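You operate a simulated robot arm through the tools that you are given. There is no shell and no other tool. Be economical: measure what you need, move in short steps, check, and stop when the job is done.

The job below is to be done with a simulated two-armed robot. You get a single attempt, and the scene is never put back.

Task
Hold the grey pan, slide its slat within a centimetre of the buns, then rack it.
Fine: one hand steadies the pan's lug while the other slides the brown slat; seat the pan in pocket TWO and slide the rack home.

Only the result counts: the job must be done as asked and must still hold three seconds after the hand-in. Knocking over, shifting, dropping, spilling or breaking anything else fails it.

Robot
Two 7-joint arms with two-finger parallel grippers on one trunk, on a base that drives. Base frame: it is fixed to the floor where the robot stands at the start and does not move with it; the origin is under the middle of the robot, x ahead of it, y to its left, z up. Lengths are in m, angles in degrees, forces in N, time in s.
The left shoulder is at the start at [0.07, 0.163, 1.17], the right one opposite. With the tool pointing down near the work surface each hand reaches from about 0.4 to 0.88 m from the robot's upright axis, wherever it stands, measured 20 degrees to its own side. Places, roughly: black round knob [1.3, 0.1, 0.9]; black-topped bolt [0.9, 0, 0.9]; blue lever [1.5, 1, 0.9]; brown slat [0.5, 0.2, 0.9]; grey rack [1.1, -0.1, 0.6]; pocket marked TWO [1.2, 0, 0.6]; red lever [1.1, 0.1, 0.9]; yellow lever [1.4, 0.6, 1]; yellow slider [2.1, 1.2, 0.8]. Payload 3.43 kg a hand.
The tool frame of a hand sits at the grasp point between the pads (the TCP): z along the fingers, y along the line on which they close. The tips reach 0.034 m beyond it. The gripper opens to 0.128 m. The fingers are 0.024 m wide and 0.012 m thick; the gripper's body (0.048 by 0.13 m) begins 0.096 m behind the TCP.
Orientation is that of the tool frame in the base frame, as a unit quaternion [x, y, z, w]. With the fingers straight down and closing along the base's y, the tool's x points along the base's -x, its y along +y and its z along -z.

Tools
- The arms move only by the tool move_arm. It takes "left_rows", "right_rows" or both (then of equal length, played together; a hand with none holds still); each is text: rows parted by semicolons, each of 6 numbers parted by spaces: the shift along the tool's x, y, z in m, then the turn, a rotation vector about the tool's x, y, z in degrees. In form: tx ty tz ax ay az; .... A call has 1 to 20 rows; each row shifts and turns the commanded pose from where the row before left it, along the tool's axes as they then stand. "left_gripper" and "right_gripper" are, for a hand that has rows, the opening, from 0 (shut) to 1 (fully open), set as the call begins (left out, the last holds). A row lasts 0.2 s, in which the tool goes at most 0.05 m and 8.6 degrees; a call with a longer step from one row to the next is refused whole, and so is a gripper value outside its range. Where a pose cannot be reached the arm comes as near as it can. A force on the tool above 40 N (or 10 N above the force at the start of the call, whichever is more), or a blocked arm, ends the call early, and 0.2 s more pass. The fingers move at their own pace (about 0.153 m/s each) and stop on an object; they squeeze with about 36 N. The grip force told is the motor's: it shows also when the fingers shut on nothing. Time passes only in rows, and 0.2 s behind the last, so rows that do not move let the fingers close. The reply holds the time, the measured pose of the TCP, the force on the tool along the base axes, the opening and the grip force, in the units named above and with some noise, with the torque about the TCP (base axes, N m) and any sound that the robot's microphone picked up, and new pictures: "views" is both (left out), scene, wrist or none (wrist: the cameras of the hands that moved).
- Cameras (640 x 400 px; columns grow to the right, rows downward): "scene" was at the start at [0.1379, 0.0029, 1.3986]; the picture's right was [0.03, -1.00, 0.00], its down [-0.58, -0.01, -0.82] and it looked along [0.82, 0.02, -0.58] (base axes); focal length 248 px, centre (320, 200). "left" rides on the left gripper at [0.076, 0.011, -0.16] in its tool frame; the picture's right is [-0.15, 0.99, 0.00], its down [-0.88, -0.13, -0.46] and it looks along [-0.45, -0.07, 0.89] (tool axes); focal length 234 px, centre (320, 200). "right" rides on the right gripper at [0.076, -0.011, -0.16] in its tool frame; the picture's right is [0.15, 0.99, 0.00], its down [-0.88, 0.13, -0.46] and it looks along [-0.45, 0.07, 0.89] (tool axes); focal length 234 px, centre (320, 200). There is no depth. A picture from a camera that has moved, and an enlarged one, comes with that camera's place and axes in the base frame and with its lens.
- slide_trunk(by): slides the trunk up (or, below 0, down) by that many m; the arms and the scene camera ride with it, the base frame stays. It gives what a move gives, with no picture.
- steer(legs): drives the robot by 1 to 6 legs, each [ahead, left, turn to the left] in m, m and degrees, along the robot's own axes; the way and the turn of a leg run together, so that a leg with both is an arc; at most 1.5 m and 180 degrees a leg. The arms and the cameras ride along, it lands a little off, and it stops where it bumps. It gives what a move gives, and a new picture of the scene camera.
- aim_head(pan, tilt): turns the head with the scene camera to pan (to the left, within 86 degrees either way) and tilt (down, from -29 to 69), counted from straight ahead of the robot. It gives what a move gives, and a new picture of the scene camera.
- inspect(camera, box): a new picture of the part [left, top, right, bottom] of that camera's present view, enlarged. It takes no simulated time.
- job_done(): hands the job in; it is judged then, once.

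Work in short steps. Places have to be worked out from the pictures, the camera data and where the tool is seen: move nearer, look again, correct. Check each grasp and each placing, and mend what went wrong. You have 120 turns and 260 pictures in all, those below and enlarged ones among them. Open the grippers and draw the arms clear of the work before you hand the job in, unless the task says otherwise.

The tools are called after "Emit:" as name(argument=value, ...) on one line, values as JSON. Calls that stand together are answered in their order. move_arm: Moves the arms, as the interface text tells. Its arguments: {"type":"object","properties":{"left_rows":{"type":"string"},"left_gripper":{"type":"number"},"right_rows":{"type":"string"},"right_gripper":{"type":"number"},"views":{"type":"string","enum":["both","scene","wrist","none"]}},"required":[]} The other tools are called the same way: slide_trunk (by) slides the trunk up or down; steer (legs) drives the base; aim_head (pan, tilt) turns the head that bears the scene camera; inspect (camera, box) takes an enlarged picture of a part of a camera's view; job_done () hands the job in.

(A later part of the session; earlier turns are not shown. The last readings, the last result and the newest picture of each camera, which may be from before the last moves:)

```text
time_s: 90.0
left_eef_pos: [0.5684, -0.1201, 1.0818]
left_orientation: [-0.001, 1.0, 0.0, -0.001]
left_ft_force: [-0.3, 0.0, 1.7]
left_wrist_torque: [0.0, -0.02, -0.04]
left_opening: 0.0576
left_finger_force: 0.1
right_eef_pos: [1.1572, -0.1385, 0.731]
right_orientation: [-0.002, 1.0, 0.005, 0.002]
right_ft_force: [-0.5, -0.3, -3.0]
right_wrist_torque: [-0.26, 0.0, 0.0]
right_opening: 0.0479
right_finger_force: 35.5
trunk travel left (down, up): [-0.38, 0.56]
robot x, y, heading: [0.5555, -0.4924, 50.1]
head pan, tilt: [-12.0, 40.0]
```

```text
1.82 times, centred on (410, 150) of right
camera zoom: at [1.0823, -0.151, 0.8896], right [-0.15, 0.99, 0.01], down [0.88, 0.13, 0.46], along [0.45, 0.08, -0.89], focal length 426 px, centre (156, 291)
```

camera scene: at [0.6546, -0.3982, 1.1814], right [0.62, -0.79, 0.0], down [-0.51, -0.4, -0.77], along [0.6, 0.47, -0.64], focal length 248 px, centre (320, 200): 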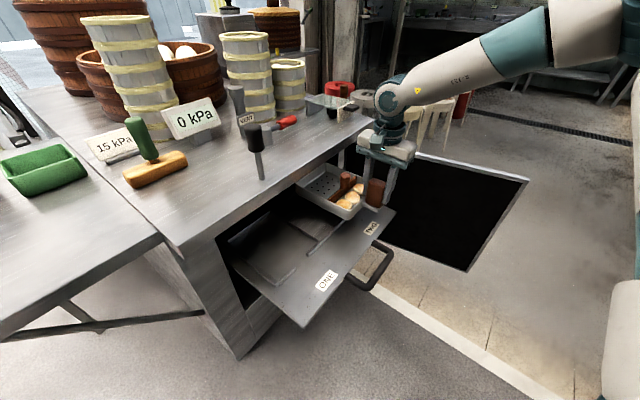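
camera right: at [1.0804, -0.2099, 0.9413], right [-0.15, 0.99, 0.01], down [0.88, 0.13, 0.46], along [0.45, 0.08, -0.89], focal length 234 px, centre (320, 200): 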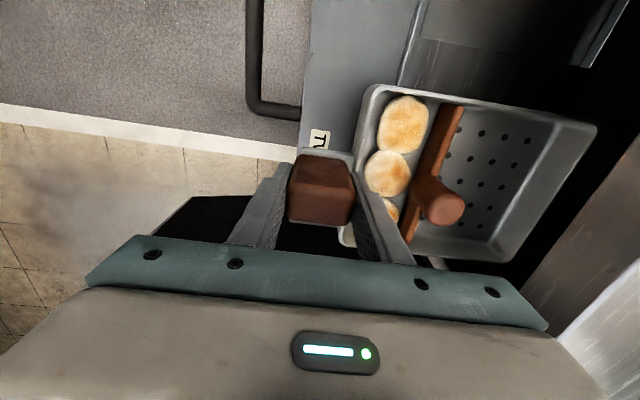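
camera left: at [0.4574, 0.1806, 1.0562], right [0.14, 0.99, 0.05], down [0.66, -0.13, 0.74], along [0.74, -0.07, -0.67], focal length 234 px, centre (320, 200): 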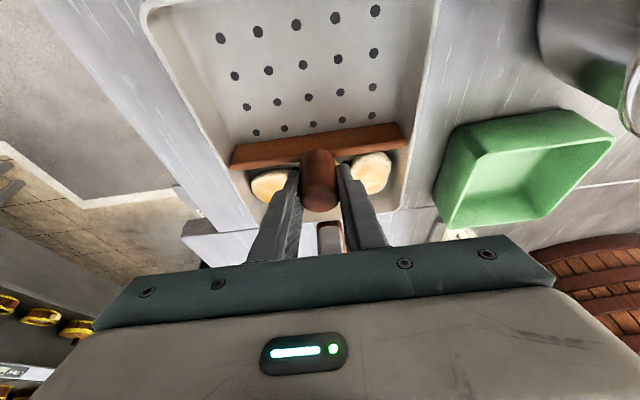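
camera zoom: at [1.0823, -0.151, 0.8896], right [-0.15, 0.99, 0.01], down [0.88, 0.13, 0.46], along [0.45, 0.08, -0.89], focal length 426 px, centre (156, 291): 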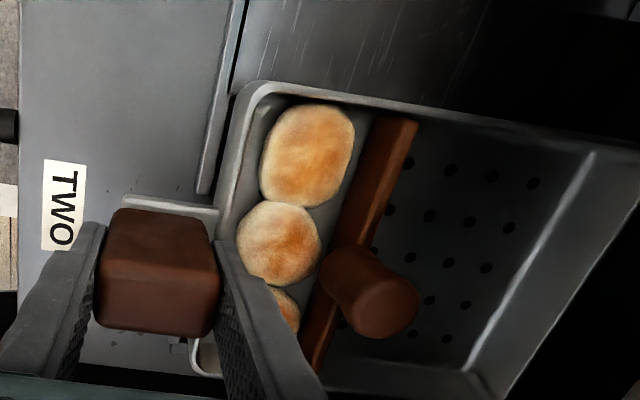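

Emit:
move_arm(right_rows="-0.001 0.003 0 0 0 0;0 0 0.005 0 0 0;0 0 0.005 0 0 0;0 0 0.004 0 0 0", views="none")

Emit:
inspect(camera="right", box=[280, 40, 540, 260])

Emit:
inspect(camera="scene", box=[260, 150, 400, 250])

```text
time_s: 91.0
left_eef_pos: [0.5706, -0.1211, 1.081]
left_orientation: [-0.001, 1.0, 0.002, 0.001]
left_ft_force: [-0.1, 0.3, 0.1]
left_wrist_torque: [-0.01, -0.01, 0.01]
left_opening: 0.0575
left_finger_force: 0.1
right_eef_pos: [1.1598, -0.1352, 0.7164]
right_orientation: [-0.004, 1.0, 0.004, 0.001]
right_ft_force: [0.3, 0.2, -3.9]
right_wrist_torque: [-0.28, 0.0, 0.01]
right_opening: 0.0477
right_finger_force: 36.6
trunk travel left (down, up): [-0.38, 0.56]
robot x, y, heading: [0.5544, -0.4918, 50.2]
head pan, tilt: [-12.0, 40.0]
```

```text
1.82 times, centred on (410, 150) of right
camera zoom: at [1.0833, -0.1472, 0.8755], right [-0.15, 0.99, 0.01], down [0.88, 0.13, 0.46], along [0.45, 0.08, -0.89], focal length 426 px, centre (156, 291)
```

zoom: 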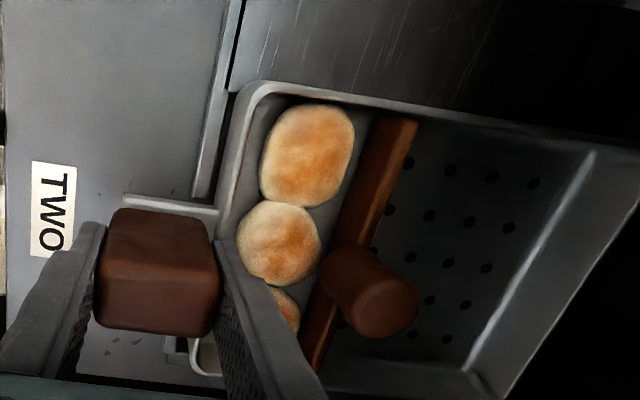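

```text
4.00 times, centred on (330, 200) of scene
camera zoom: at [0.6541, -0.3983, 1.1215], right [0.62, -0.79, 0.0], down [-0.51, -0.4, -0.77], along [0.6, 0.47, -0.64], focal length 991 px, centre (280, 200)
```

zoom: 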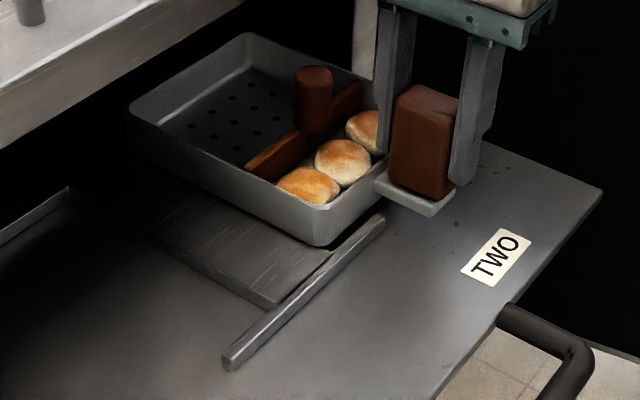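

Emit:
move_arm(right_rows="0 0.003 0 0 0 0;0 0 0.003 0 0 0;0 0 0.003 0 0 0;0 0 0.003 0 0 0", views="none")

Emit:
inspect(camera="right", box=[280, 40, 540, 260])

Emit:
inspect(camera="scene", box=[260, 150, 400, 250])

```text
time_s: 92.0
left_eef_pos: [0.5688, -0.1219, 1.0825]
left_orientation: [-0.002, 1.0, 0.002, 0.0]
left_ft_force: [0.0, -0.3, 0.1]
left_wrist_torque: [-0.01, 0.03, 0.02]
left_opening: 0.0576
left_finger_force: 0.0
right_eef_pos: [1.1602, -0.1317, 0.7113]
right_orientation: [-0.002, 1.0, 0.008, 0.003]
right_ft_force: [9.2, -1.5, 23.1]
right_wrist_torque: [1.96, 0.09, -0.14]
right_opening: 0.0481
right_finger_force: 36.1
trunk travel left (down, up): [-0.38, 0.56]
robot x, y, heading: [0.5544, -0.4888, 50.3]
head pan, tilt: [-12.0, 40.0]
```

```text
1.82 times, centred on (410, 150) of right
camera zoom: at [1.0831, -0.1457, 0.87], right [-0.15, 0.99, 0.02], down [0.88, 0.13, 0.46], along [0.46, 0.08, -0.89], focal length 426 px, centre (156, 291)
```

zoom: 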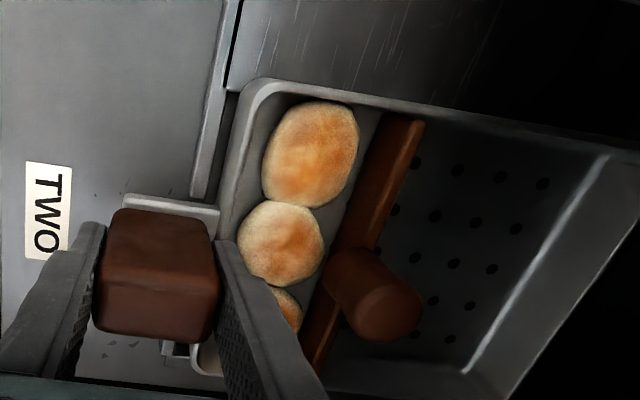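

```text
4.00 times, centred on (330, 200) of scene
camera zoom: at [0.6527, -0.4002, 1.1221], right [0.62, -0.79, 0.0], down [-0.5, -0.4, -0.77], along [0.6, 0.47, -0.64], focal length 991 px, centre (280, 200)
```

zoom: 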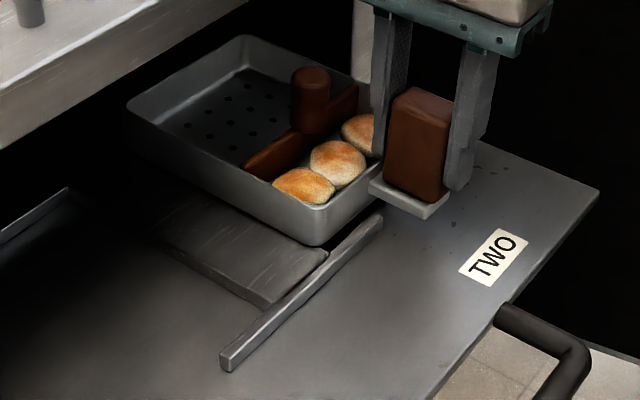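

Contact at TCP z 0.711 with a +x side push of 9 N: an edge is touching, probably on the divider. I back off slightly, nudge +x 3 mm and lower again.

Emit:
move_arm(right_rows="0 0 -0.005 0 0 0;-0.003 0 0 0 0 0;0 0 0.003 0 0 0;0 0 0.003 0 0 0", views="none")

```text
time_s: 93.0
left_eef_pos: [0.5691, -0.1228, 1.0819]
left_orientation: [-0.001, 1.0, 0.001, -0.002]
left_ft_force: [0.6, -0.2, 0.2]
left_wrist_torque: [0.01, 0.0, -0.03]
left_opening: 0.0574
left_finger_force: 0.1
right_eef_pos: [1.1608, -0.1333, 0.7084]
right_orientation: [-0.003, 1.0, 0.005, 0.002]
right_ft_force: [0.4, -1.2, 12.2]
right_wrist_torque: [0.05, 1.04, 0.09]
right_opening: 0.048
right_finger_force: 36.1
trunk travel left (down, up): [-0.38, 0.56]
robot x, y, heading: [0.5552, -0.4922, 50.2]
head pan, tilt: [-12.0, 40.0]
```

The contact is now at the pan's front-left corner, so the pan is yawed slightly counter-clockwise. I lift, turn it 2° clockwise with compensation, and lower again.

Emit:
move_arm(right_rows="0 0 -0.007 0 0 0;0.003 0.001 0 0 0 2;0 0 0.004 0 0 0;0 0 0.003 0 0 0", views="none")

Emit:
inspect(camera="right", box=[280, 40, 540, 260])

```text
time_s: 94.0
left_eef_pos: [0.5686, -0.1219, 1.0809]
left_orientation: [-0.001, 1.0, 0.001, -0.001]
left_ft_force: [0.2, -0.3, -0.4]
left_wrist_torque: [-0.02, -0.01, 0.01]
left_opening: 0.0579
left_finger_force: 0.1
right_eef_pos: [1.159, -0.1313, 0.7086]
right_orientation: [0.015, 1.0, 0.006, 0.002]
right_ft_force: [1.6, -2.3, 5.2]
right_wrist_torque: [-0.17, 0.57, 0.18]
right_opening: 0.0476
right_finger_force: 35.5
trunk travel left (down, up): [-0.38, 0.56]
robot x, y, heading: [0.556, -0.4918, 50.2]
head pan, tilt: [-12.0, 40.0]
```

```text
1.82 times, centred on (410, 150) of right
camera zoom: at [1.0828, -0.1415, 0.867], right [-0.12, 0.99, 0.01], down [0.88, 0.1, 0.46], along [0.46, 0.06, -0.89], focal length 426 px, centre (156, 291)
```

zoom: 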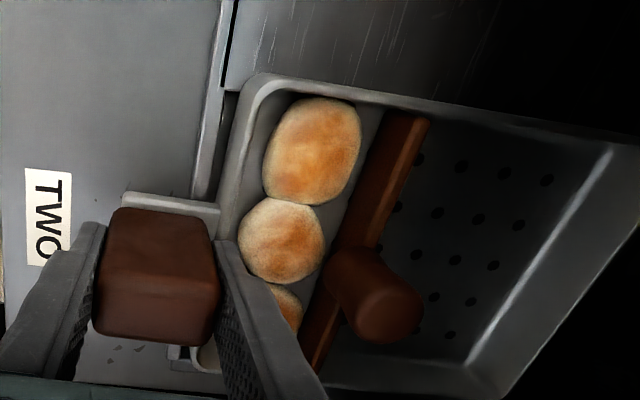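

Emit:
inspect(camera="scene", box=[310, 170, 390, 230])

Emit:
inspect(camera="right", box=[320, 80, 420, 180])

```text
6.67 times, centred on (350, 200) of scene
camera zoom: at [0.6535, -0.3991, 1.1218], right [0.62, -0.79, 0.0], down [-0.51, -0.4, -0.77], along [0.6, 0.47, -0.64], focal length 1651 px, centre (120, 200)
```

zoom: 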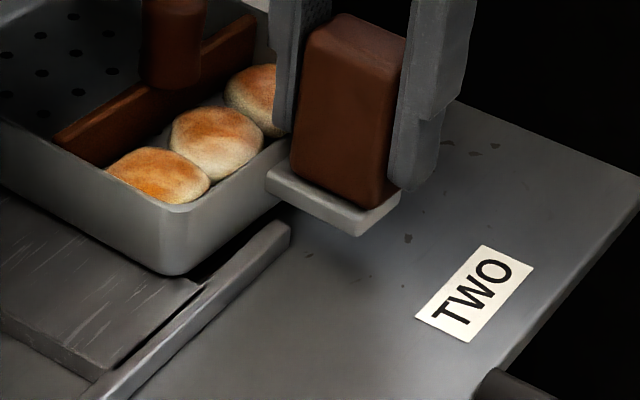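

```text
4.00 times, centred on (370, 130) of right
camera zoom: at [1.0828, -0.1415, 0.867], right [-0.12, 0.99, 0.01], down [0.88, 0.1, 0.46], along [0.46, 0.06, -0.89], focal length 937 px, centre (120, 480)
```

zoom: 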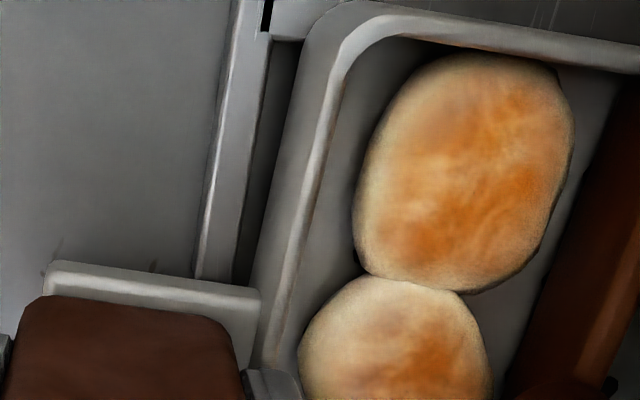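

The zoom shows the pan's left bottom edge resting on the divider slab, while the front wall is already clear of its bracket. I lift, undo the 2° turn, shift +5 mm in x and lower again.

Emit:
move_arm(right_rows="0 0 -0.008 0 0 0;0 0 0 0 0 -2;-0.005 -0.001 0 0 0 0;0 0 0.004 0 0 0;0 0 0.004 0 0 0;0 0 0.002 0 0 0", views="none")

Emit:
inspect(camera="scene", box=[310, 170, 390, 230])

Emit:
inspect(camera="right", box=[280, 40, 540, 260])

```text
time_s: 95.5
left_eef_pos: [0.5683, -0.1227, 1.0826]
left_orientation: [0.0, 1.0, 0.002, -0.001]
left_ft_force: [0.2, -0.6, -0.4]
left_wrist_torque: [-0.01, 0.01, 0.01]
left_opening: 0.0576
left_finger_force: 0.0
right_eef_pos: [1.1643, -0.1314, 0.708]
right_orientation: [-0.002, 1.0, 0.006, 0.003]
right_ft_force: [3.4, -2.0, 14.6]
right_wrist_torque: [0.09, 1.06, 0.07]
right_opening: 0.0479
right_finger_force: 35.8
trunk travel left (down, up): [-0.38, 0.56]
robot x, y, heading: [0.5569, -0.4913, 50.0]
head pan, tilt: [-12.0, 40.0]
```

```text
6.67 times, centred on (350, 200) of scene
camera zoom: at [0.653, -0.3996, 1.122], right [0.62, -0.79, 0.0], down [-0.51, -0.4, -0.77], along [0.6, 0.47, -0.64], focal length 1651 px, centre (120, 200)
```

zoom: 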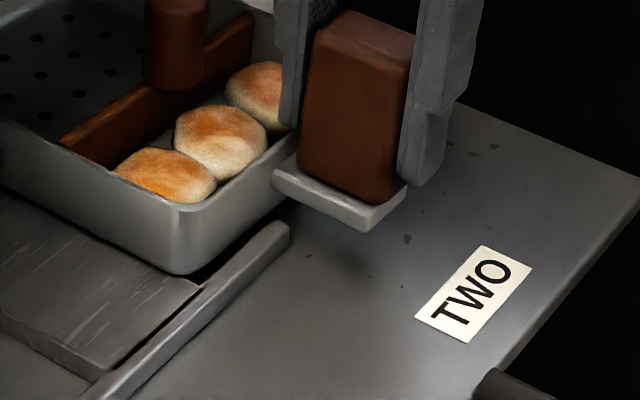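

```text
1.82 times, centred on (410, 150) of right
camera zoom: at [1.0881, -0.145, 0.8665], right [-0.15, 0.99, 0.01], down [0.88, 0.13, 0.46], along [0.45, 0.08, -0.89], focal length 426 px, centre (156, 291)
```

zoom: 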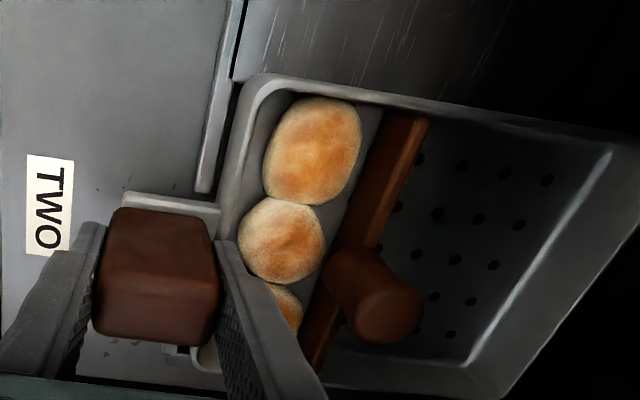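

The contact resultant sits exactly at the pan's front-left corner, on the divider's edge, and the front wall has about 7 mm of room. I lift a little, move +4 mm in x and −3 mm in y, and lower again.

Emit:
move_arm(right_rows="0 0 -0.006 0 0 0;-0.004 -0.003 0 0 0 0;0 0 0.003 0 0 0;0 0 0.003 0 0 0;0 0 0.002 0 0 0", views="none")

Emit:
inspect(camera="scene", box=[310, 170, 390, 230])

```text
time_s: 96.7
left_eef_pos: [0.5686, -0.1226, 1.0812]
left_orientation: [-0.001, 1.0, 0.002, -0.001]
left_ft_force: [1.3, 0.2, 0.6]
left_wrist_torque: [-0.02, 0.0, 0.01]
left_opening: 0.0576
left_finger_force: 0.1
right_eef_pos: [1.1691, -0.1353, 0.7047]
right_orientation: [-0.002, 1.0, 0.007, 0.003]
right_ft_force: [7.1, 0.3, 14.7]
right_wrist_torque: [0.31, 0.91, -0.29]
right_opening: 0.0479
right_finger_force: 36.3
trunk travel left (down, up): [-0.38, 0.56]
robot x, y, heading: [0.5526, -0.4888, 49.9]
head pan, tilt: [-12.0, 40.0]
```

```text
6.67 times, centred on (350, 200) of scene
camera zoom: at [0.6534, -0.3993, 1.1219], right [0.62, -0.79, 0.0], down [-0.51, -0.4, -0.77], along [0.6, 0.47, -0.64], focal length 1651 px, centre (120, 200)
```

zoom: 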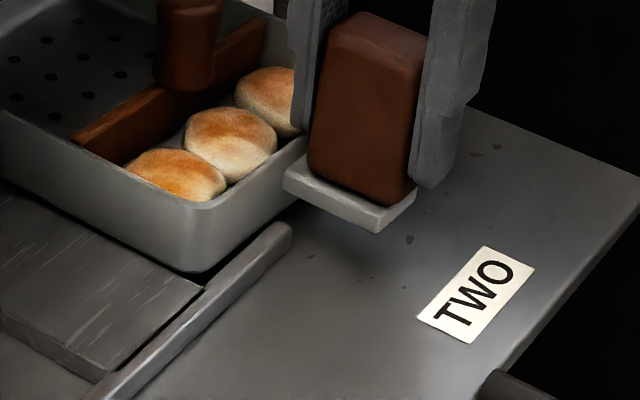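

It went 3 mm deeper, still pushed +x by the divider's edge. I give it 3 mm more in x.

Emit:
move_arm(right_rows="0 0 -0.004 0 0 0;-0.003 0 0 0 0 0;0 0 0.003 0 0 0;0 0 0.003 0 0 0", views="none")

Emit:
inspect(camera="scene", box=[290, 150, 410, 240])

Emit:
inspect(camera="right", box=[280, 40, 540, 260])

```text
time_s: 97.7
left_eef_pos: [0.5676, -0.1228, 1.0818]
left_orientation: [-0.001, 1.0, 0.002, 0.0]
left_ft_force: [0.3, -0.3, 0.6]
left_wrist_torque: [0.0, 0.0, -0.02]
left_opening: 0.0575
left_finger_force: 0.1
right_eef_pos: [1.1707, -0.135, 0.7045]
right_orientation: [-0.003, 1.0, 0.007, 0.004]
right_ft_force: [0.5, -2.7, 17.3]
right_wrist_torque: [0.23, 0.83, -0.04]
right_opening: 0.0477
right_finger_force: 36.3
trunk travel left (down, up): [-0.38, 0.56]
robot x, y, heading: [0.5559, -0.4928, 50.0]
head pan, tilt: [-12.0, 40.0]
```

```text
4.44 times, centred on (350, 195) of scene
camera zoom: at [0.6523, -0.3997, 1.1221], right [0.62, -0.79, 0.0], down [-0.5, -0.4, -0.77], along [0.6, 0.47, -0.64], focal length 1101 px, centre (187, 222)
```

zoom: 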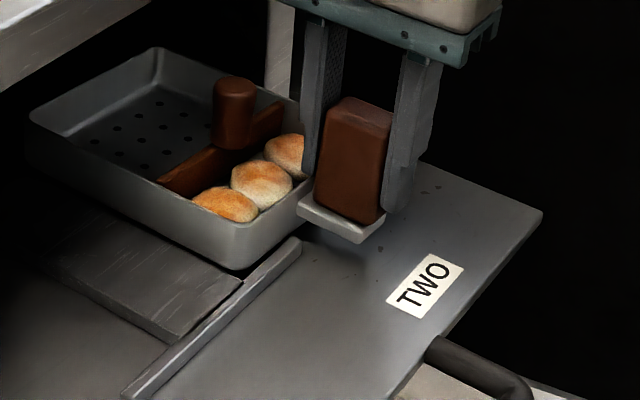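

```text
1.82 times, centred on (410, 150) of right
camera zoom: at [1.0942, -0.1483, 0.8631], right [-0.15, 0.99, 0.01], down [0.88, 0.13, 0.46], along [0.46, 0.08, -0.89], focal length 426 px, centre (156, 291)
```

zoom: 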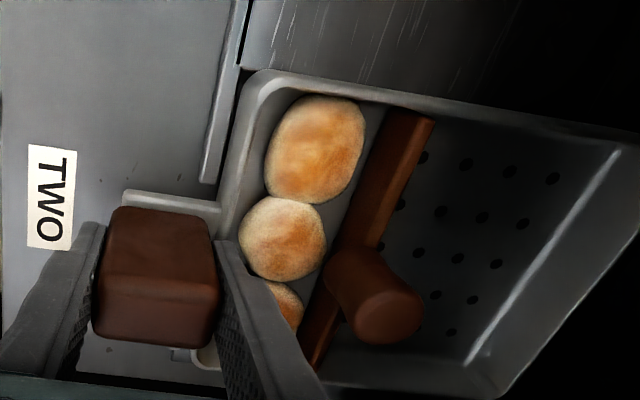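

The pan floor is now at about plate level with no side force, and the lug plate is centred in the front gap. I open the fingers a little to let it settle, then check.

Emit:
move_arm(right_rows="0 0 0 0 0 0;0 0 0 0 0 0;0 0 0 0 0 0", right_gripper=0.45, views="none")

Emit:
inspect(camera="scene", box=[290, 150, 410, 240])

Emit:
inspect(camera="right", box=[280, 40, 540, 260])

```text
time_s: 98.5
left_eef_pos: [0.5685, -0.1221, 1.0808]
left_orientation: [-0.001, 1.0, 0.0, -0.001]
left_ft_force: [0.0, 0.4, 0.5]
left_wrist_torque: [0.05, 0.01, -0.03]
left_opening: 0.0576
left_finger_force: 0.0
right_eef_pos: [1.1706, -0.135, 0.7023]
right_orientation: [-0.003, 1.0, 0.005, 0.001]
right_ft_force: [-0.7, -1.7, 5.6]
right_wrist_torque: [0.12, 0.09, 0.03]
right_opening: 0.057
right_finger_force: 0.0
trunk travel left (down, up): [-0.38, 0.56]
robot x, y, heading: [0.5583, -0.4907, 50.2]
head pan, tilt: [-12.0, 40.0]
```

```text
4.44 times, centred on (350, 195) of scene
camera zoom: at [0.6533, -0.399, 1.1216], right [0.62, -0.79, 0.0], down [-0.51, -0.4, -0.77], along [0.6, 0.47, -0.64], focal length 1101 px, centre (187, 222)
```

zoom: 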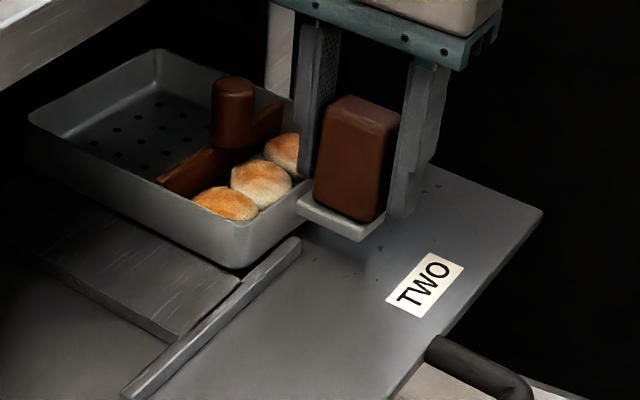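

```text
1.82 times, centred on (410, 150) of right
camera zoom: at [1.0948, -0.1479, 0.8603], right [-0.15, 0.99, 0.01], down [0.88, 0.13, 0.46], along [0.45, 0.08, -0.89], focal length 426 px, centre (156, 291)
```

zoom: 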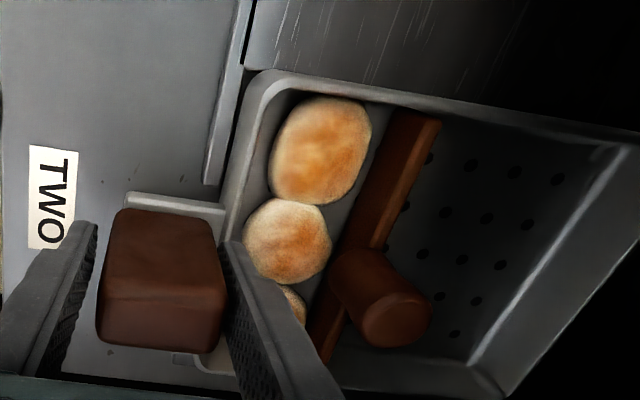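

The pan stayed put on release. I raise the hand straight up off the lug, slowly, and look at how the pan sits.

Emit:
move_arm(right_rows="0 0 -0.005 0 0 0;0 0 -0.01 0 0 0;0 0 -0.02 0 0 0;0 0 -0.03 0 0 0;0 -0.02 -0.02 0 0 0;0 -0.04 0 0 0 0", right_gripper=0.55, views="scene")

Emit:
inspect(camera="scene", box=[290, 150, 410, 240])

Emit:
inspect(camera="right", box=[280, 40, 580, 280])

```text
time_s: 99.8
left_eef_pos: [0.569, -0.122, 1.0815]
left_orientation: [-0.001, 1.0, 0.002, -0.001]
left_ft_force: [0.6, 0.2, -0.3]
left_wrist_torque: [0.05, -0.01, 0.02]
left_opening: 0.0576
left_finger_force: 0.1
right_eef_pos: [1.1717, -0.196, 0.7858]
right_orientation: [-0.004, 1.0, 0.005, 0.002]
right_ft_force: [0.3, -0.6, -0.3]
right_wrist_torque: [0.02, 0.04, -0.02]
right_opening: 0.0702
right_finger_force: 0.1
trunk travel left (down, up): [-0.38, 0.56]
robot x, y, heading: [0.5521, -0.4922, 50.1]
head pan, tilt: [-12.0, 40.0]
camera scene: at [0.6538, -0.3998, 1.1216], right [0.62, -0.79, 0.0], down [-0.51, -0.4, -0.77], along [0.6, 0.47, -0.64], focal length 248 px, centre (320, 200)
```

scene: 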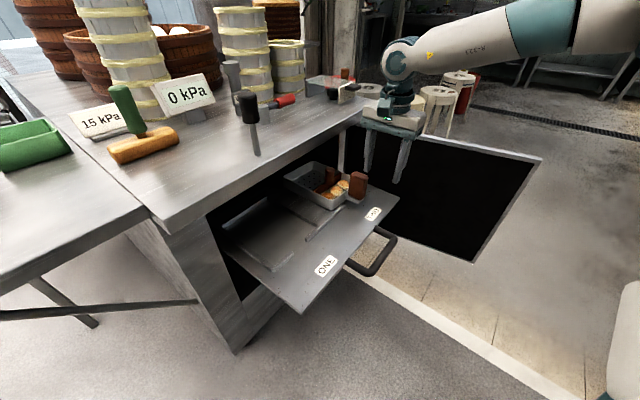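

```text
4.44 times, centred on (350, 195) of scene
camera zoom: at [0.6538, -0.3998, 1.1216], right [0.62, -0.79, 0.0], down [-0.51, -0.4, -0.77], along [0.6, 0.47, -0.64], focal length 1101 px, centre (187, 222)
```

zoom: 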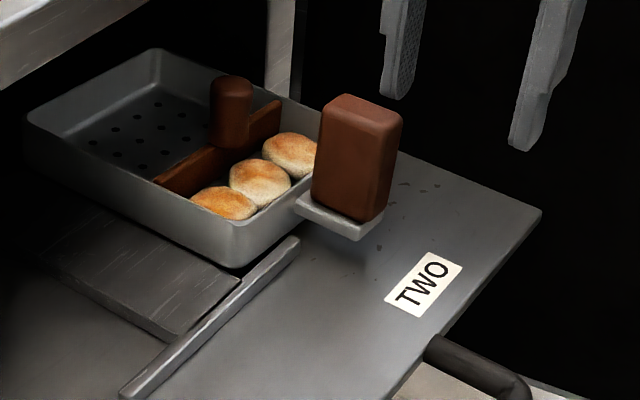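

```text
1.67 times, centred on (430, 160) of right
camera zoom: at [1.0945, -0.2088, 0.9453], right [-0.15, 0.99, 0.01], down [0.88, 0.13, 0.46], along [0.45, 0.08, -0.89], focal length 390 px, centre (137, 267)
```

zoom: 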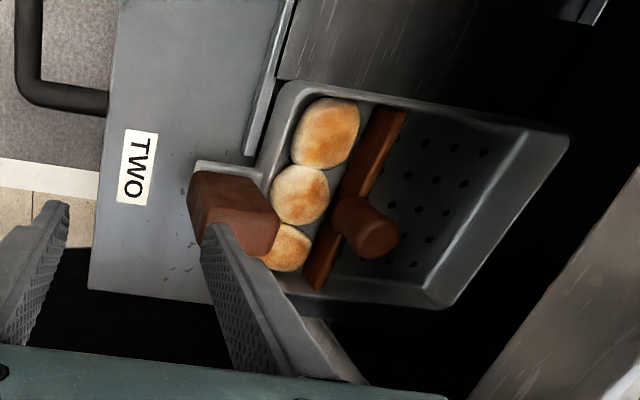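

Emit:
move_arm(right_rows="0.04 -0.02 -0.01 0 0 0;0.04 -0.02 -0.01 0 0 0;0.04 -0.02 -0.01 0 0 0;0.03 -0.02 0 0 0 0", views="wrist")

Emit:
inspect(camera="right", box=[320, 120, 560, 270])

```text
time_s: 100.8
left_eef_pos: [0.5694, -0.1217, 1.0813]
left_orientation: [-0.001, 1.0, 0.001, -0.001]
left_ft_force: [-0.2, 0.1, 0.9]
left_wrist_torque: [0.02, 0.02, -0.02]
left_opening: 0.0575
left_finger_force: 0.1
right_eef_pos: [1.0207, -0.2758, 0.8142]
right_orientation: [-0.003, 1.0, 0.004, 0.001]
right_ft_force: [0.3, 0.0, 0.2]
right_wrist_torque: [-0.01, -0.02, 0.03]
right_opening: 0.0705
right_finger_force: 0.2
trunk travel left (down, up): [-0.38, 0.56]
robot x, y, heading: [0.553, -0.489, 50.1]
head pan, tilt: [-12.0, 40.0]
camera right: at [0.9443, -0.2894, 0.9733], right [-0.15, 0.99, 0.01], down [0.88, 0.13, 0.46], along [0.45, 0.08, -0.89], focal length 234 px, centre (320, 200)
```

right: 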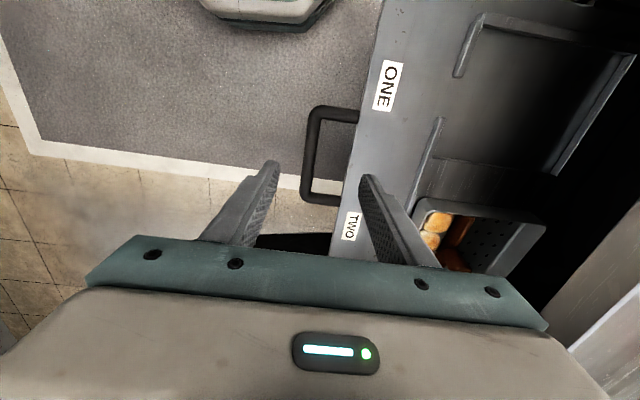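

```text
2.67 times, centred on (440, 195) of right
camera zoom: at [0.9443, -0.2894, 0.9733], right [-0.15, 0.99, 0.01], down [0.88, 0.13, 0.46], along [0.45, 0.08, -0.89], focal length 624 px, centre (0, 213)
```

zoom: 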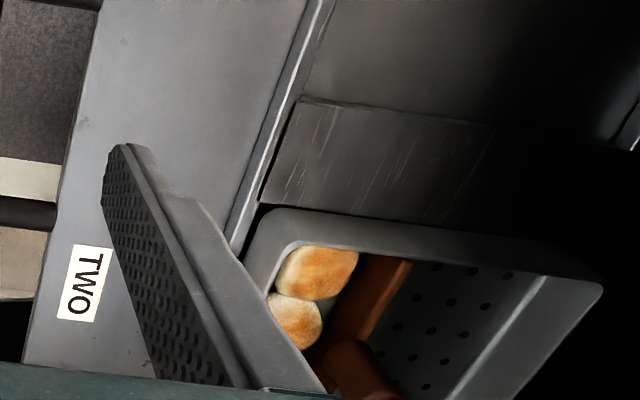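

Pictures can't settle whether it is fully seated, so I regrip the lug to test by feel, first positioning above it.

Emit:
move_arm(right_rows="-0.04 0.02 0 0 0 0;-0.04 0.02 0 0 0 0;-0.04 0.025 0 0 0 0;-0.03 0.035 0 0 0 0;0 0.04 0 0 0 0;0 0 0.03 0 0 0;0 0 0.03 0 0 0;0 0 0.03 0 0 0;0 0 0.017 0 0 0", right_gripper=0.52, views="wrist")

Emit:
inspect(camera="right", box=[240, 80, 540, 280])

```text
time_s: 102.8
left_eef_pos: [0.5695, -0.1215, 1.0811]
left_orientation: [-0.001, 1.0, 0.001, 0.0]
left_ft_force: [-1.0, 0.0, -0.5]
left_wrist_torque: [-0.01, 0.01, -0.01]
left_opening: 0.0575
left_finger_force: 0.0
right_eef_pos: [1.1724, -0.1337, 0.7099]
right_orientation: [-0.003, 1.0, 0.004, 0.001]
right_ft_force: [0.1, -0.2, -0.3]
right_wrist_torque: [-0.03, 0.01, -0.02]
right_opening: 0.0667
right_finger_force: 0.1
trunk travel left (down, up): [-0.38, 0.56]
robot x, y, heading: [0.5554, -0.4882, 50.0]
head pan, tilt: [-12.0, 40.0]
camera right: at [1.0964, -0.1473, 0.868], right [-0.15, 0.99, 0.01], down [0.88, 0.13, 0.46], along [0.45, 0.08, -0.89], focal length 234 px, centre (320, 200)
```

right: 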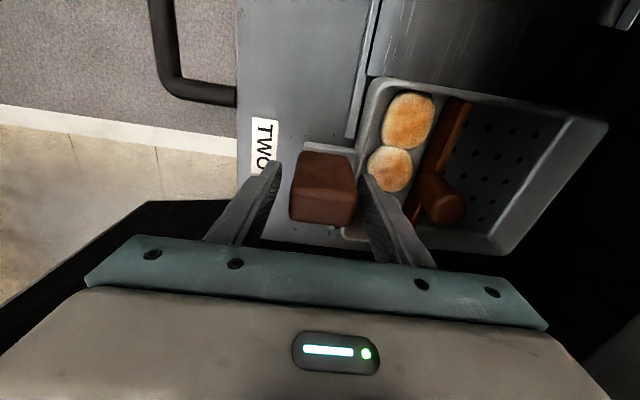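

```text
2.00 times, centred on (390, 180) of right
camera zoom: at [1.0964, -0.1473, 0.868], right [-0.15, 0.99, 0.01], down [0.88, 0.13, 0.46], along [0.45, 0.08, -0.89], focal length 468 px, centre (180, 240)
```

zoom: 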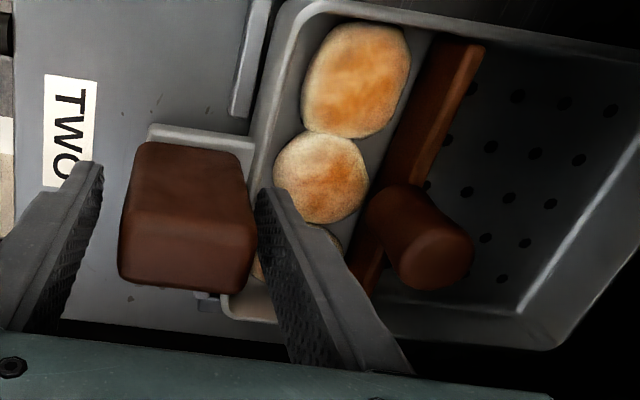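

Emit:
move_arm(right_rows="0 0 0 0 0 0;0 0 0 0 0 0;0 0 0 0 0 0", right_gripper=0, views="none")

Emit:
move_arm(right_rows="0 -0.002 0 0 0 0;0 -0.002 0 0 0 0;0 -0.002 0 0 0 0", views="none")

```text
time_s: 103.7
left_eef_pos: [0.5704, -0.1206, 1.0813]
left_orientation: [-0.001, 1.0, 0.001, -0.001]
left_ft_force: [-0.6, -0.5, 0.0]
left_wrist_torque: [0.03, -0.01, -0.02]
left_opening: 0.0576
left_finger_force: 0.0
right_eef_pos: [1.1722, -0.1344, 0.7083]
right_orientation: [-0.002, 1.0, 0.004, 0.002]
right_ft_force: [0.2, 0.2, 0.1]
right_wrist_torque: [-0.24, -0.28, -0.16]
right_opening: 0.0478
right_finger_force: 35.8
trunk travel left (down, up): [-0.38, 0.56]
robot x, y, heading: [0.5543, -0.4865, 50.4]
head pan, tilt: [-12.0, 40.0]
```

```text
time_s: 104.5
left_eef_pos: [0.5697, -0.1217, 1.0812]
left_orientation: [-0.001, 1.0, 0.001, -0.001]
left_ft_force: [-0.2, 0.5, -0.2]
left_wrist_torque: [0.01, 0.05, 0.01]
left_opening: 0.0574
left_finger_force: 0.1
right_eef_pos: [1.173, -0.1395, 0.709]
right_orientation: [-0.002, 1.0, 0.005, 0.001]
right_ft_force: [4.8, 1.4, 1.5]
right_wrist_torque: [0.07, 0.22, -0.31]
right_opening: 0.0478
right_finger_force: 36.0
trunk travel left (down, up): [-0.38, 0.56]
robot x, y, heading: [0.5534, -0.4909, 50.0]
head pan, tilt: [-12.0, 40.0]
```

Emit:
inspect(camera="right", box=[240, 80, 540, 280])

Emit:
move_arm(right_rows="0 -0.003 0 0 0 0;0 -0.003 0 0 0 0", views="none")

Emit:
inspect(camera="right", box=[240, 80, 540, 280])

```text
2.00 times, centred on (390, 180) of right
camera zoom: at [1.096, -0.1535, 0.8682], right [-0.15, 0.99, 0.01], down [0.88, 0.13, 0.46], along [0.45, 0.08, -0.89], focal length 468 px, centre (180, 240)
```

zoom: 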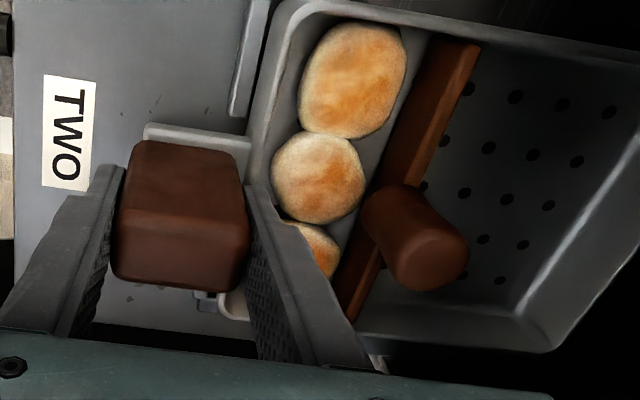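

```text
time_s: 105.0
left_eef_pos: [0.5704, -0.121, 1.0816]
left_orientation: [-0.001, 1.0, 0.001, -0.001]
left_ft_force: [0.3, 0.1, -0.3]
left_wrist_torque: [0.0, 0.01, 0.02]
left_opening: 0.0573
left_finger_force: 0.0
right_eef_pos: [1.171, -0.1462, 0.7087]
right_orientation: [-0.002, 1.0, 0.005, 0.002]
right_ft_force: [4.2, 3.3, 5.2]
right_wrist_torque: [0.12, 0.32, -0.42]
right_opening: 0.0479
right_finger_force: 36.6
trunk travel left (down, up): [-0.38, 0.56]
robot x, y, heading: [0.5518, -0.4897, 50.1]
head pan, tilt: [-12.0, 40.0]
```

```text
2.00 times, centred on (390, 180) of right
camera zoom: at [1.0955, -0.1594, 0.8682], right [-0.15, 0.99, 0.01], down [0.88, 0.13, 0.46], along [0.45, 0.08, -0.89], focal length 468 px, centre (180, 240)
```

zoom: 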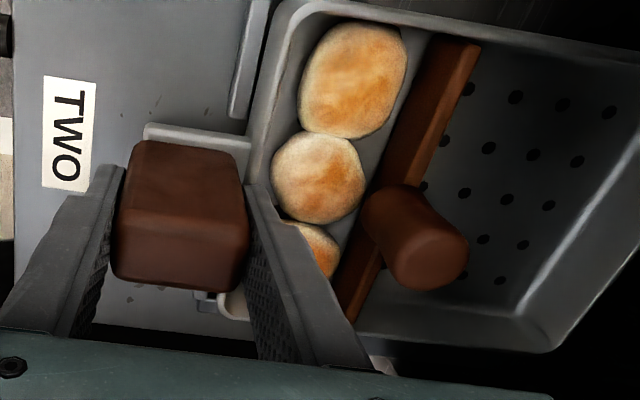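

The whole rack slides out with the pan, so it's free to move. I use that to pull it further out for a clear look and a firm seat test.

Emit:
move_arm(right_rows="0 -0.01 0 0 0 0;0 -0.015 0 0 0 0;0 -0.015 0 0 0 0;0 -0.015 0 0 0 0;0 -0.015 0 0 0 0;0 -0.015 0 0 0 0;0 -0.015 0 0 0 0", views="scene")

Emit:
inspect(camera="right", box=[240, 40, 640, 280])

Emit:
inspect(camera="scene", box=[270, 150, 430, 270])

```text
time_s: 105.6
left_eef_pos: [0.5678, -0.118, 1.0803]
left_orientation: [-0.004, 1.0, 0.0, -0.001]
left_ft_force: [-0.1, -0.3, 0.0]
left_wrist_torque: [-0.01, 0.04, -0.01]
left_opening: 0.0577
left_finger_force: 0.0
right_eef_pos: [1.1715, -0.1503, 0.7117]
right_orientation: [-0.007, 1.0, 0.016, 0.005]
right_ft_force: [4.2, 28.7, -3.7]
right_wrist_torque: [1.89, -0.69, -1.07]
right_opening: 0.0483
right_finger_force: 36.2
trunk travel left (down, up): [-0.38, 0.56]
robot x, y, heading: [0.5502, -0.4926, 50.6]
head pan, tilt: [-12.0, 40.0]
stopped in row 2 (right hand): the force on the tool passed its limit at 47 N (the readings are from after the stop); the commanded pose is now the measured one
camera scene: at [0.6541, -0.3947, 1.1212], right [0.62, -0.78, 0.0], down [-0.5, -0.4, -0.76], along [0.6, 0.48, -0.64], focal length 248 px, centre (320, 200)
```

scene: 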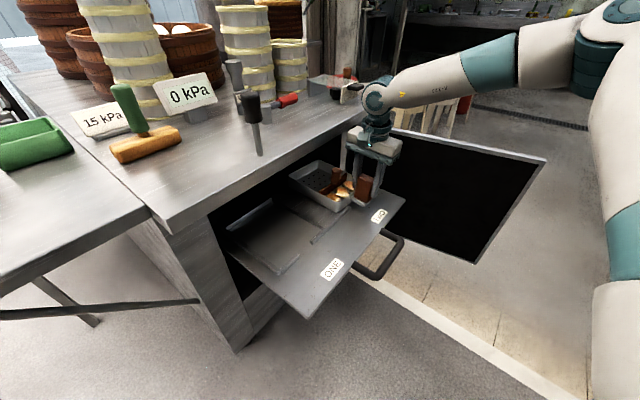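

```text
1.60 times, centred on (440, 160) of right
camera zoom: at [1.0937, -0.1664, 0.87], right [-0.16, 0.99, 0.03], down [0.87, 0.13, 0.47], along [0.46, 0.1, -0.88], focal length 375 px, centre (128, 264)
```

zoom: 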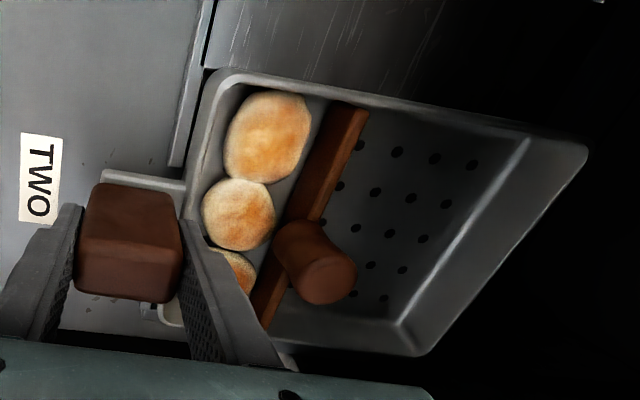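

```text
3.33 times, centred on (350, 210) of scene
camera zoom: at [0.6541, -0.3947, 1.1212], right [0.62, -0.78, 0.0], down [-0.5, -0.4, -0.76], along [0.6, 0.48, -0.64], focal length 826 px, centre (220, 167)
```

zoom: 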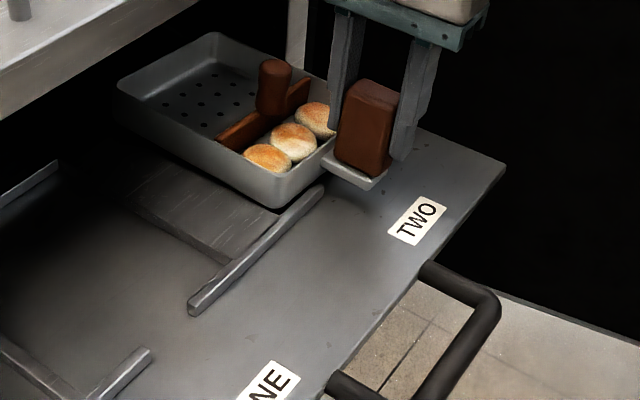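

The rack reached its outer stop and the pan then held against a 47 N pull without moving, so its front is firmly behind the front brackets. I relax and test sideways toward the divider.

Emit:
move_arm(right_rows="0 0.004 0 0 0 0;0.003 0 0 0 0 0;0.003 0 0 0 0 0;0.003 0 0 0 0 0", views="none")

Emit:
move_arm(right_rows="-0.003 0 0 0 0 0;-0.003 0 0 0 0 0;-0.003 0 0 0 0 0;-0.003 0 0 0 0 0;-0.003 0 0 0 0 0", views="none")

```text
time_s: 106.6
left_eef_pos: [0.5686, -0.119, 1.0815]
left_orientation: [-0.003, 1.0, 0.0, -0.001]
left_ft_force: [0.2, -0.2, -0.2]
left_wrist_torque: [-0.03, 0.0, 0.01]
left_opening: 0.0576
left_finger_force: 0.0
right_eef_pos: [1.1614, -0.1493, 0.7104]
right_orientation: [-0.005, 1.0, 0.014, 0.003]
right_ft_force: [14.5, 27.4, 12.4]
right_wrist_torque: [2.34, 0.25, -0.52]
right_opening: 0.0481
right_finger_force: 36.0
trunk travel left (down, up): [-0.38, 0.56]
robot x, y, heading: [0.5563, -0.4928, 50.8]
head pan, tilt: [-12.0, 40.0]
```

```text
time_s: 107.8
left_eef_pos: [0.5681, -0.1179, 1.0795]
left_orientation: [-0.003, 1.0, -0.001, 0.0]
left_ft_force: [0.2, -0.2, -0.5]
left_wrist_torque: [0.02, -0.01, -0.01]
left_opening: 0.0576
left_finger_force: 0.1
right_eef_pos: [1.174, -0.1483, 0.7101]
right_orientation: [-0.006, 1.0, 0.013, 0.003]
right_ft_force: [-11.3, 27.1, 0.6]
right_wrist_torque: [1.96, 0.57, -0.35]
right_opening: 0.0479
right_finger_force: 35.7
trunk travel left (down, up): [-0.38, 0.56]
robot x, y, heading: [0.5538, -0.4899, 50.6]
head pan, tilt: [-12.0, 40.0]
```

The side test shows walls on both sides (±x forces flip), so the pan is captured in the pocket. I relieve the tension, centre, and release.

Emit:
move_arm(right_rows="0.003 0.003 0 0 0 0;0.002 0.003 0 0 0 0;0 0.003 0 0 0 0", views="none")

Emit:
move_arm(right_rows="0 0 0 0 0 0;0 0 0 0 0 0;0 0 -0.005 0 0 0;0 0 -0.02 0 0 0;0 0 -0.03 0 0 0;0 -0.02 -0.03 0 0 0;0 -0.04 0 0 0 0", right_gripper=0.5, views="none")

Emit:
inspect(camera="right", box=[280, 40, 640, 300])

Emit:
inspect(camera="scene", box=[270, 140, 430, 260])

```text
time_s: 108.6
left_eef_pos: [0.5688, -0.1205, 1.0809]
left_orientation: [-0.001, 1.0, 0.001, -0.001]
left_ft_force: [-0.7, -0.1, 0.4]
left_wrist_torque: [0.02, -0.01, -0.02]
left_opening: 0.0575
left_finger_force: 0.1
right_eef_pos: [1.1728, -0.1476, 0.7112]
right_orientation: [-0.004, 1.0, 0.008, 0.004]
right_ft_force: [6.3, -0.2, 10.2]
right_wrist_torque: [0.05, -0.13, -0.21]
right_opening: 0.0481
right_finger_force: 36.2
trunk travel left (down, up): [-0.38, 0.56]
robot x, y, heading: [0.5535, -0.4861, 50.5]
head pan, tilt: [-12.0, 40.0]
```

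```text
time_s: 110.2
left_eef_pos: [0.5692, -0.1215, 1.0812]
left_orientation: [-0.003, 1.0, 0.002, -0.001]
left_ft_force: [0.8, 0.1, 0.2]
left_wrist_torque: [0.01, 0.02, 0.02]
left_opening: 0.0574
left_finger_force: 0.0
right_eef_pos: [1.1722, -0.2067, 0.7941]
right_orientation: [-0.006, 1.0, 0.011, 0.002]
right_ft_force: [0.7, -0.5, 0.2]
right_wrist_torque: [0.03, 0.02, 0.01]
right_opening: 0.064
right_finger_force: 0.1
trunk travel left (down, up): [-0.38, 0.56]
robot x, y, heading: [0.5572, -0.4895, 50.6]
head pan, tilt: [-12.0, 40.0]
```

```text
1.54 times, centred on (460, 170) of right
camera zoom: at [1.0956, -0.2217, 0.9535], right [-0.16, 0.99, 0.02], down [0.88, 0.13, 0.46], along [0.46, 0.09, -0.89], focal length 360 px, centre (105, 246)
```

zoom: 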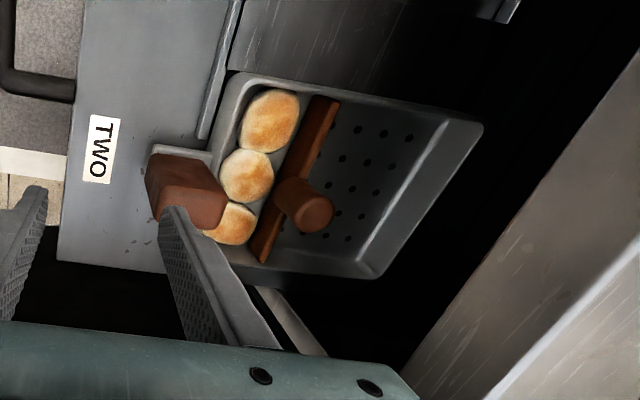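

```text
3.33 times, centred on (350, 200) of scene
camera zoom: at [0.6539, -0.3986, 1.1216], right [0.62, -0.78, 0.0], down [-0.5, -0.4, -0.77], along [0.6, 0.48, -0.64], focal length 826 px, centre (220, 200)
```

zoom: 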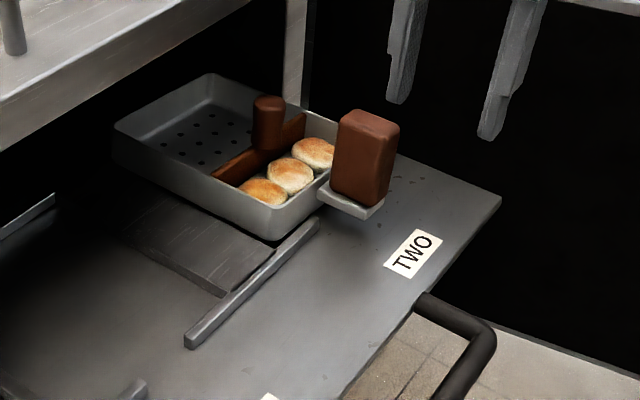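

The pan sits in pocket TWO. I check the slat gap once more, then retreat to come at the rack's handle squarely (heading 90°).

Emit:
inspect(camera="right", box=[390, 90, 490, 190])

Emit:
move_arm(right_rows="0 -0.03 -0.03 0 0 0;0 -0.03 -0.03 0 0 0;0 -0.03 -0.03 0 0 0;0 -0.03 -0.02 0 0 0", right_gripper=0, views="none")

Emit:
steer(legs=[[-0.45, 0, 0], [0, 0, 40]])

```text
4.00 times, centred on (440, 140) of right
camera zoom: at [1.0956, -0.2217, 0.9535], right [-0.16, 0.99, 0.02], down [0.88, 0.13, 0.46], along [0.46, 0.09, -0.89], focal length 937 px, centre (-160, 440)
```

zoom: 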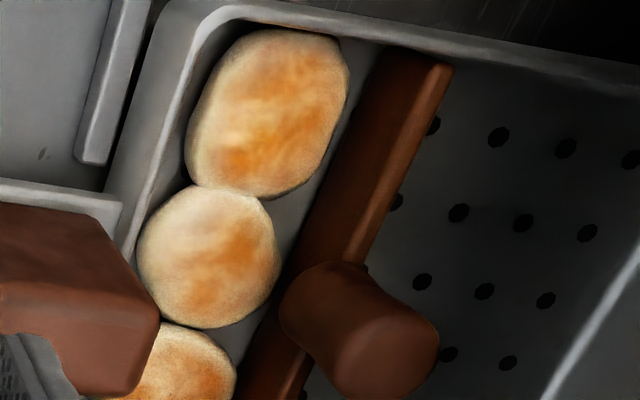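

```text
time_s: 111.2
left_eef_pos: [0.5681, -0.1215, 1.0815]
left_orientation: [-0.002, 1.0, 0.002, -0.001]
left_ft_force: [0.4, -0.3, 1.1]
left_wrist_torque: [0.03, -0.03, 0.0]
left_opening: 0.0575
left_finger_force: 0.0
right_eef_pos: [1.1728, -0.3291, 0.9035]
right_orientation: [-0.006, 1.0, 0.011, 0.003]
right_ft_force: [-0.9, 0.4, -0.2]
right_wrist_torque: [0.01, 0.02, 0.02]
right_opening: 0.0
right_finger_force: 33.0
trunk travel left (down, up): [-0.38, 0.56]
robot x, y, heading: [0.5539, -0.4914, 50.5]
head pan, tilt: [-12.0, 40.0]
```

```text
time_s: 115.8
left_eef_pos: [0.0417, -0.5423, 1.0825]
left_orientation: [-0.347, 0.938, 0.0, -0.001]
left_ft_force: [0.2, 0.2, -0.4]
left_wrist_torque: [-0.03, -0.01, 0.03]
left_opening: 0.0578
left_finger_force: 0.0
right_eef_pos: [0.637, -0.3092, 0.902]
right_orientation: [-0.35, 0.937, 0.011, 0.0]
right_ft_force: [-0.6, -0.3, 0.6]
right_wrist_torque: [-0.01, 0.01, 0.01]
right_opening: 0.0
right_finger_force: 33.2
trunk travel left (down, up): [-0.38, 0.56]
robot x, y, heading: [0.2725, -0.835, 90.5]
head pan, tilt: [-12.0, 40.0]
camera scene: at [0.2861, -0.6986, 1.1215], right [0.98, -0.2, 0.0], down [-0.13, -0.63, -0.77], along [0.15, 0.75, -0.64], focal length 248 px, centre (320, 200)
```

scene: 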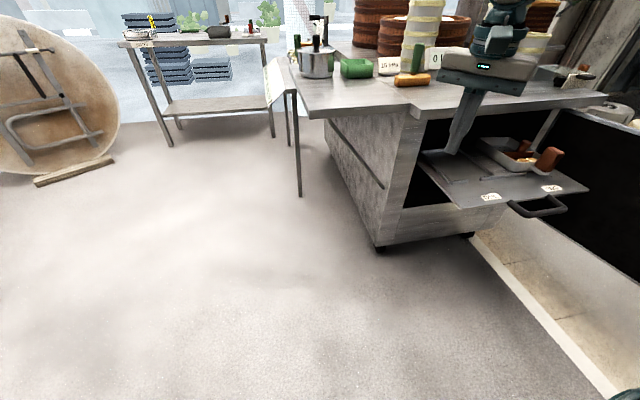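

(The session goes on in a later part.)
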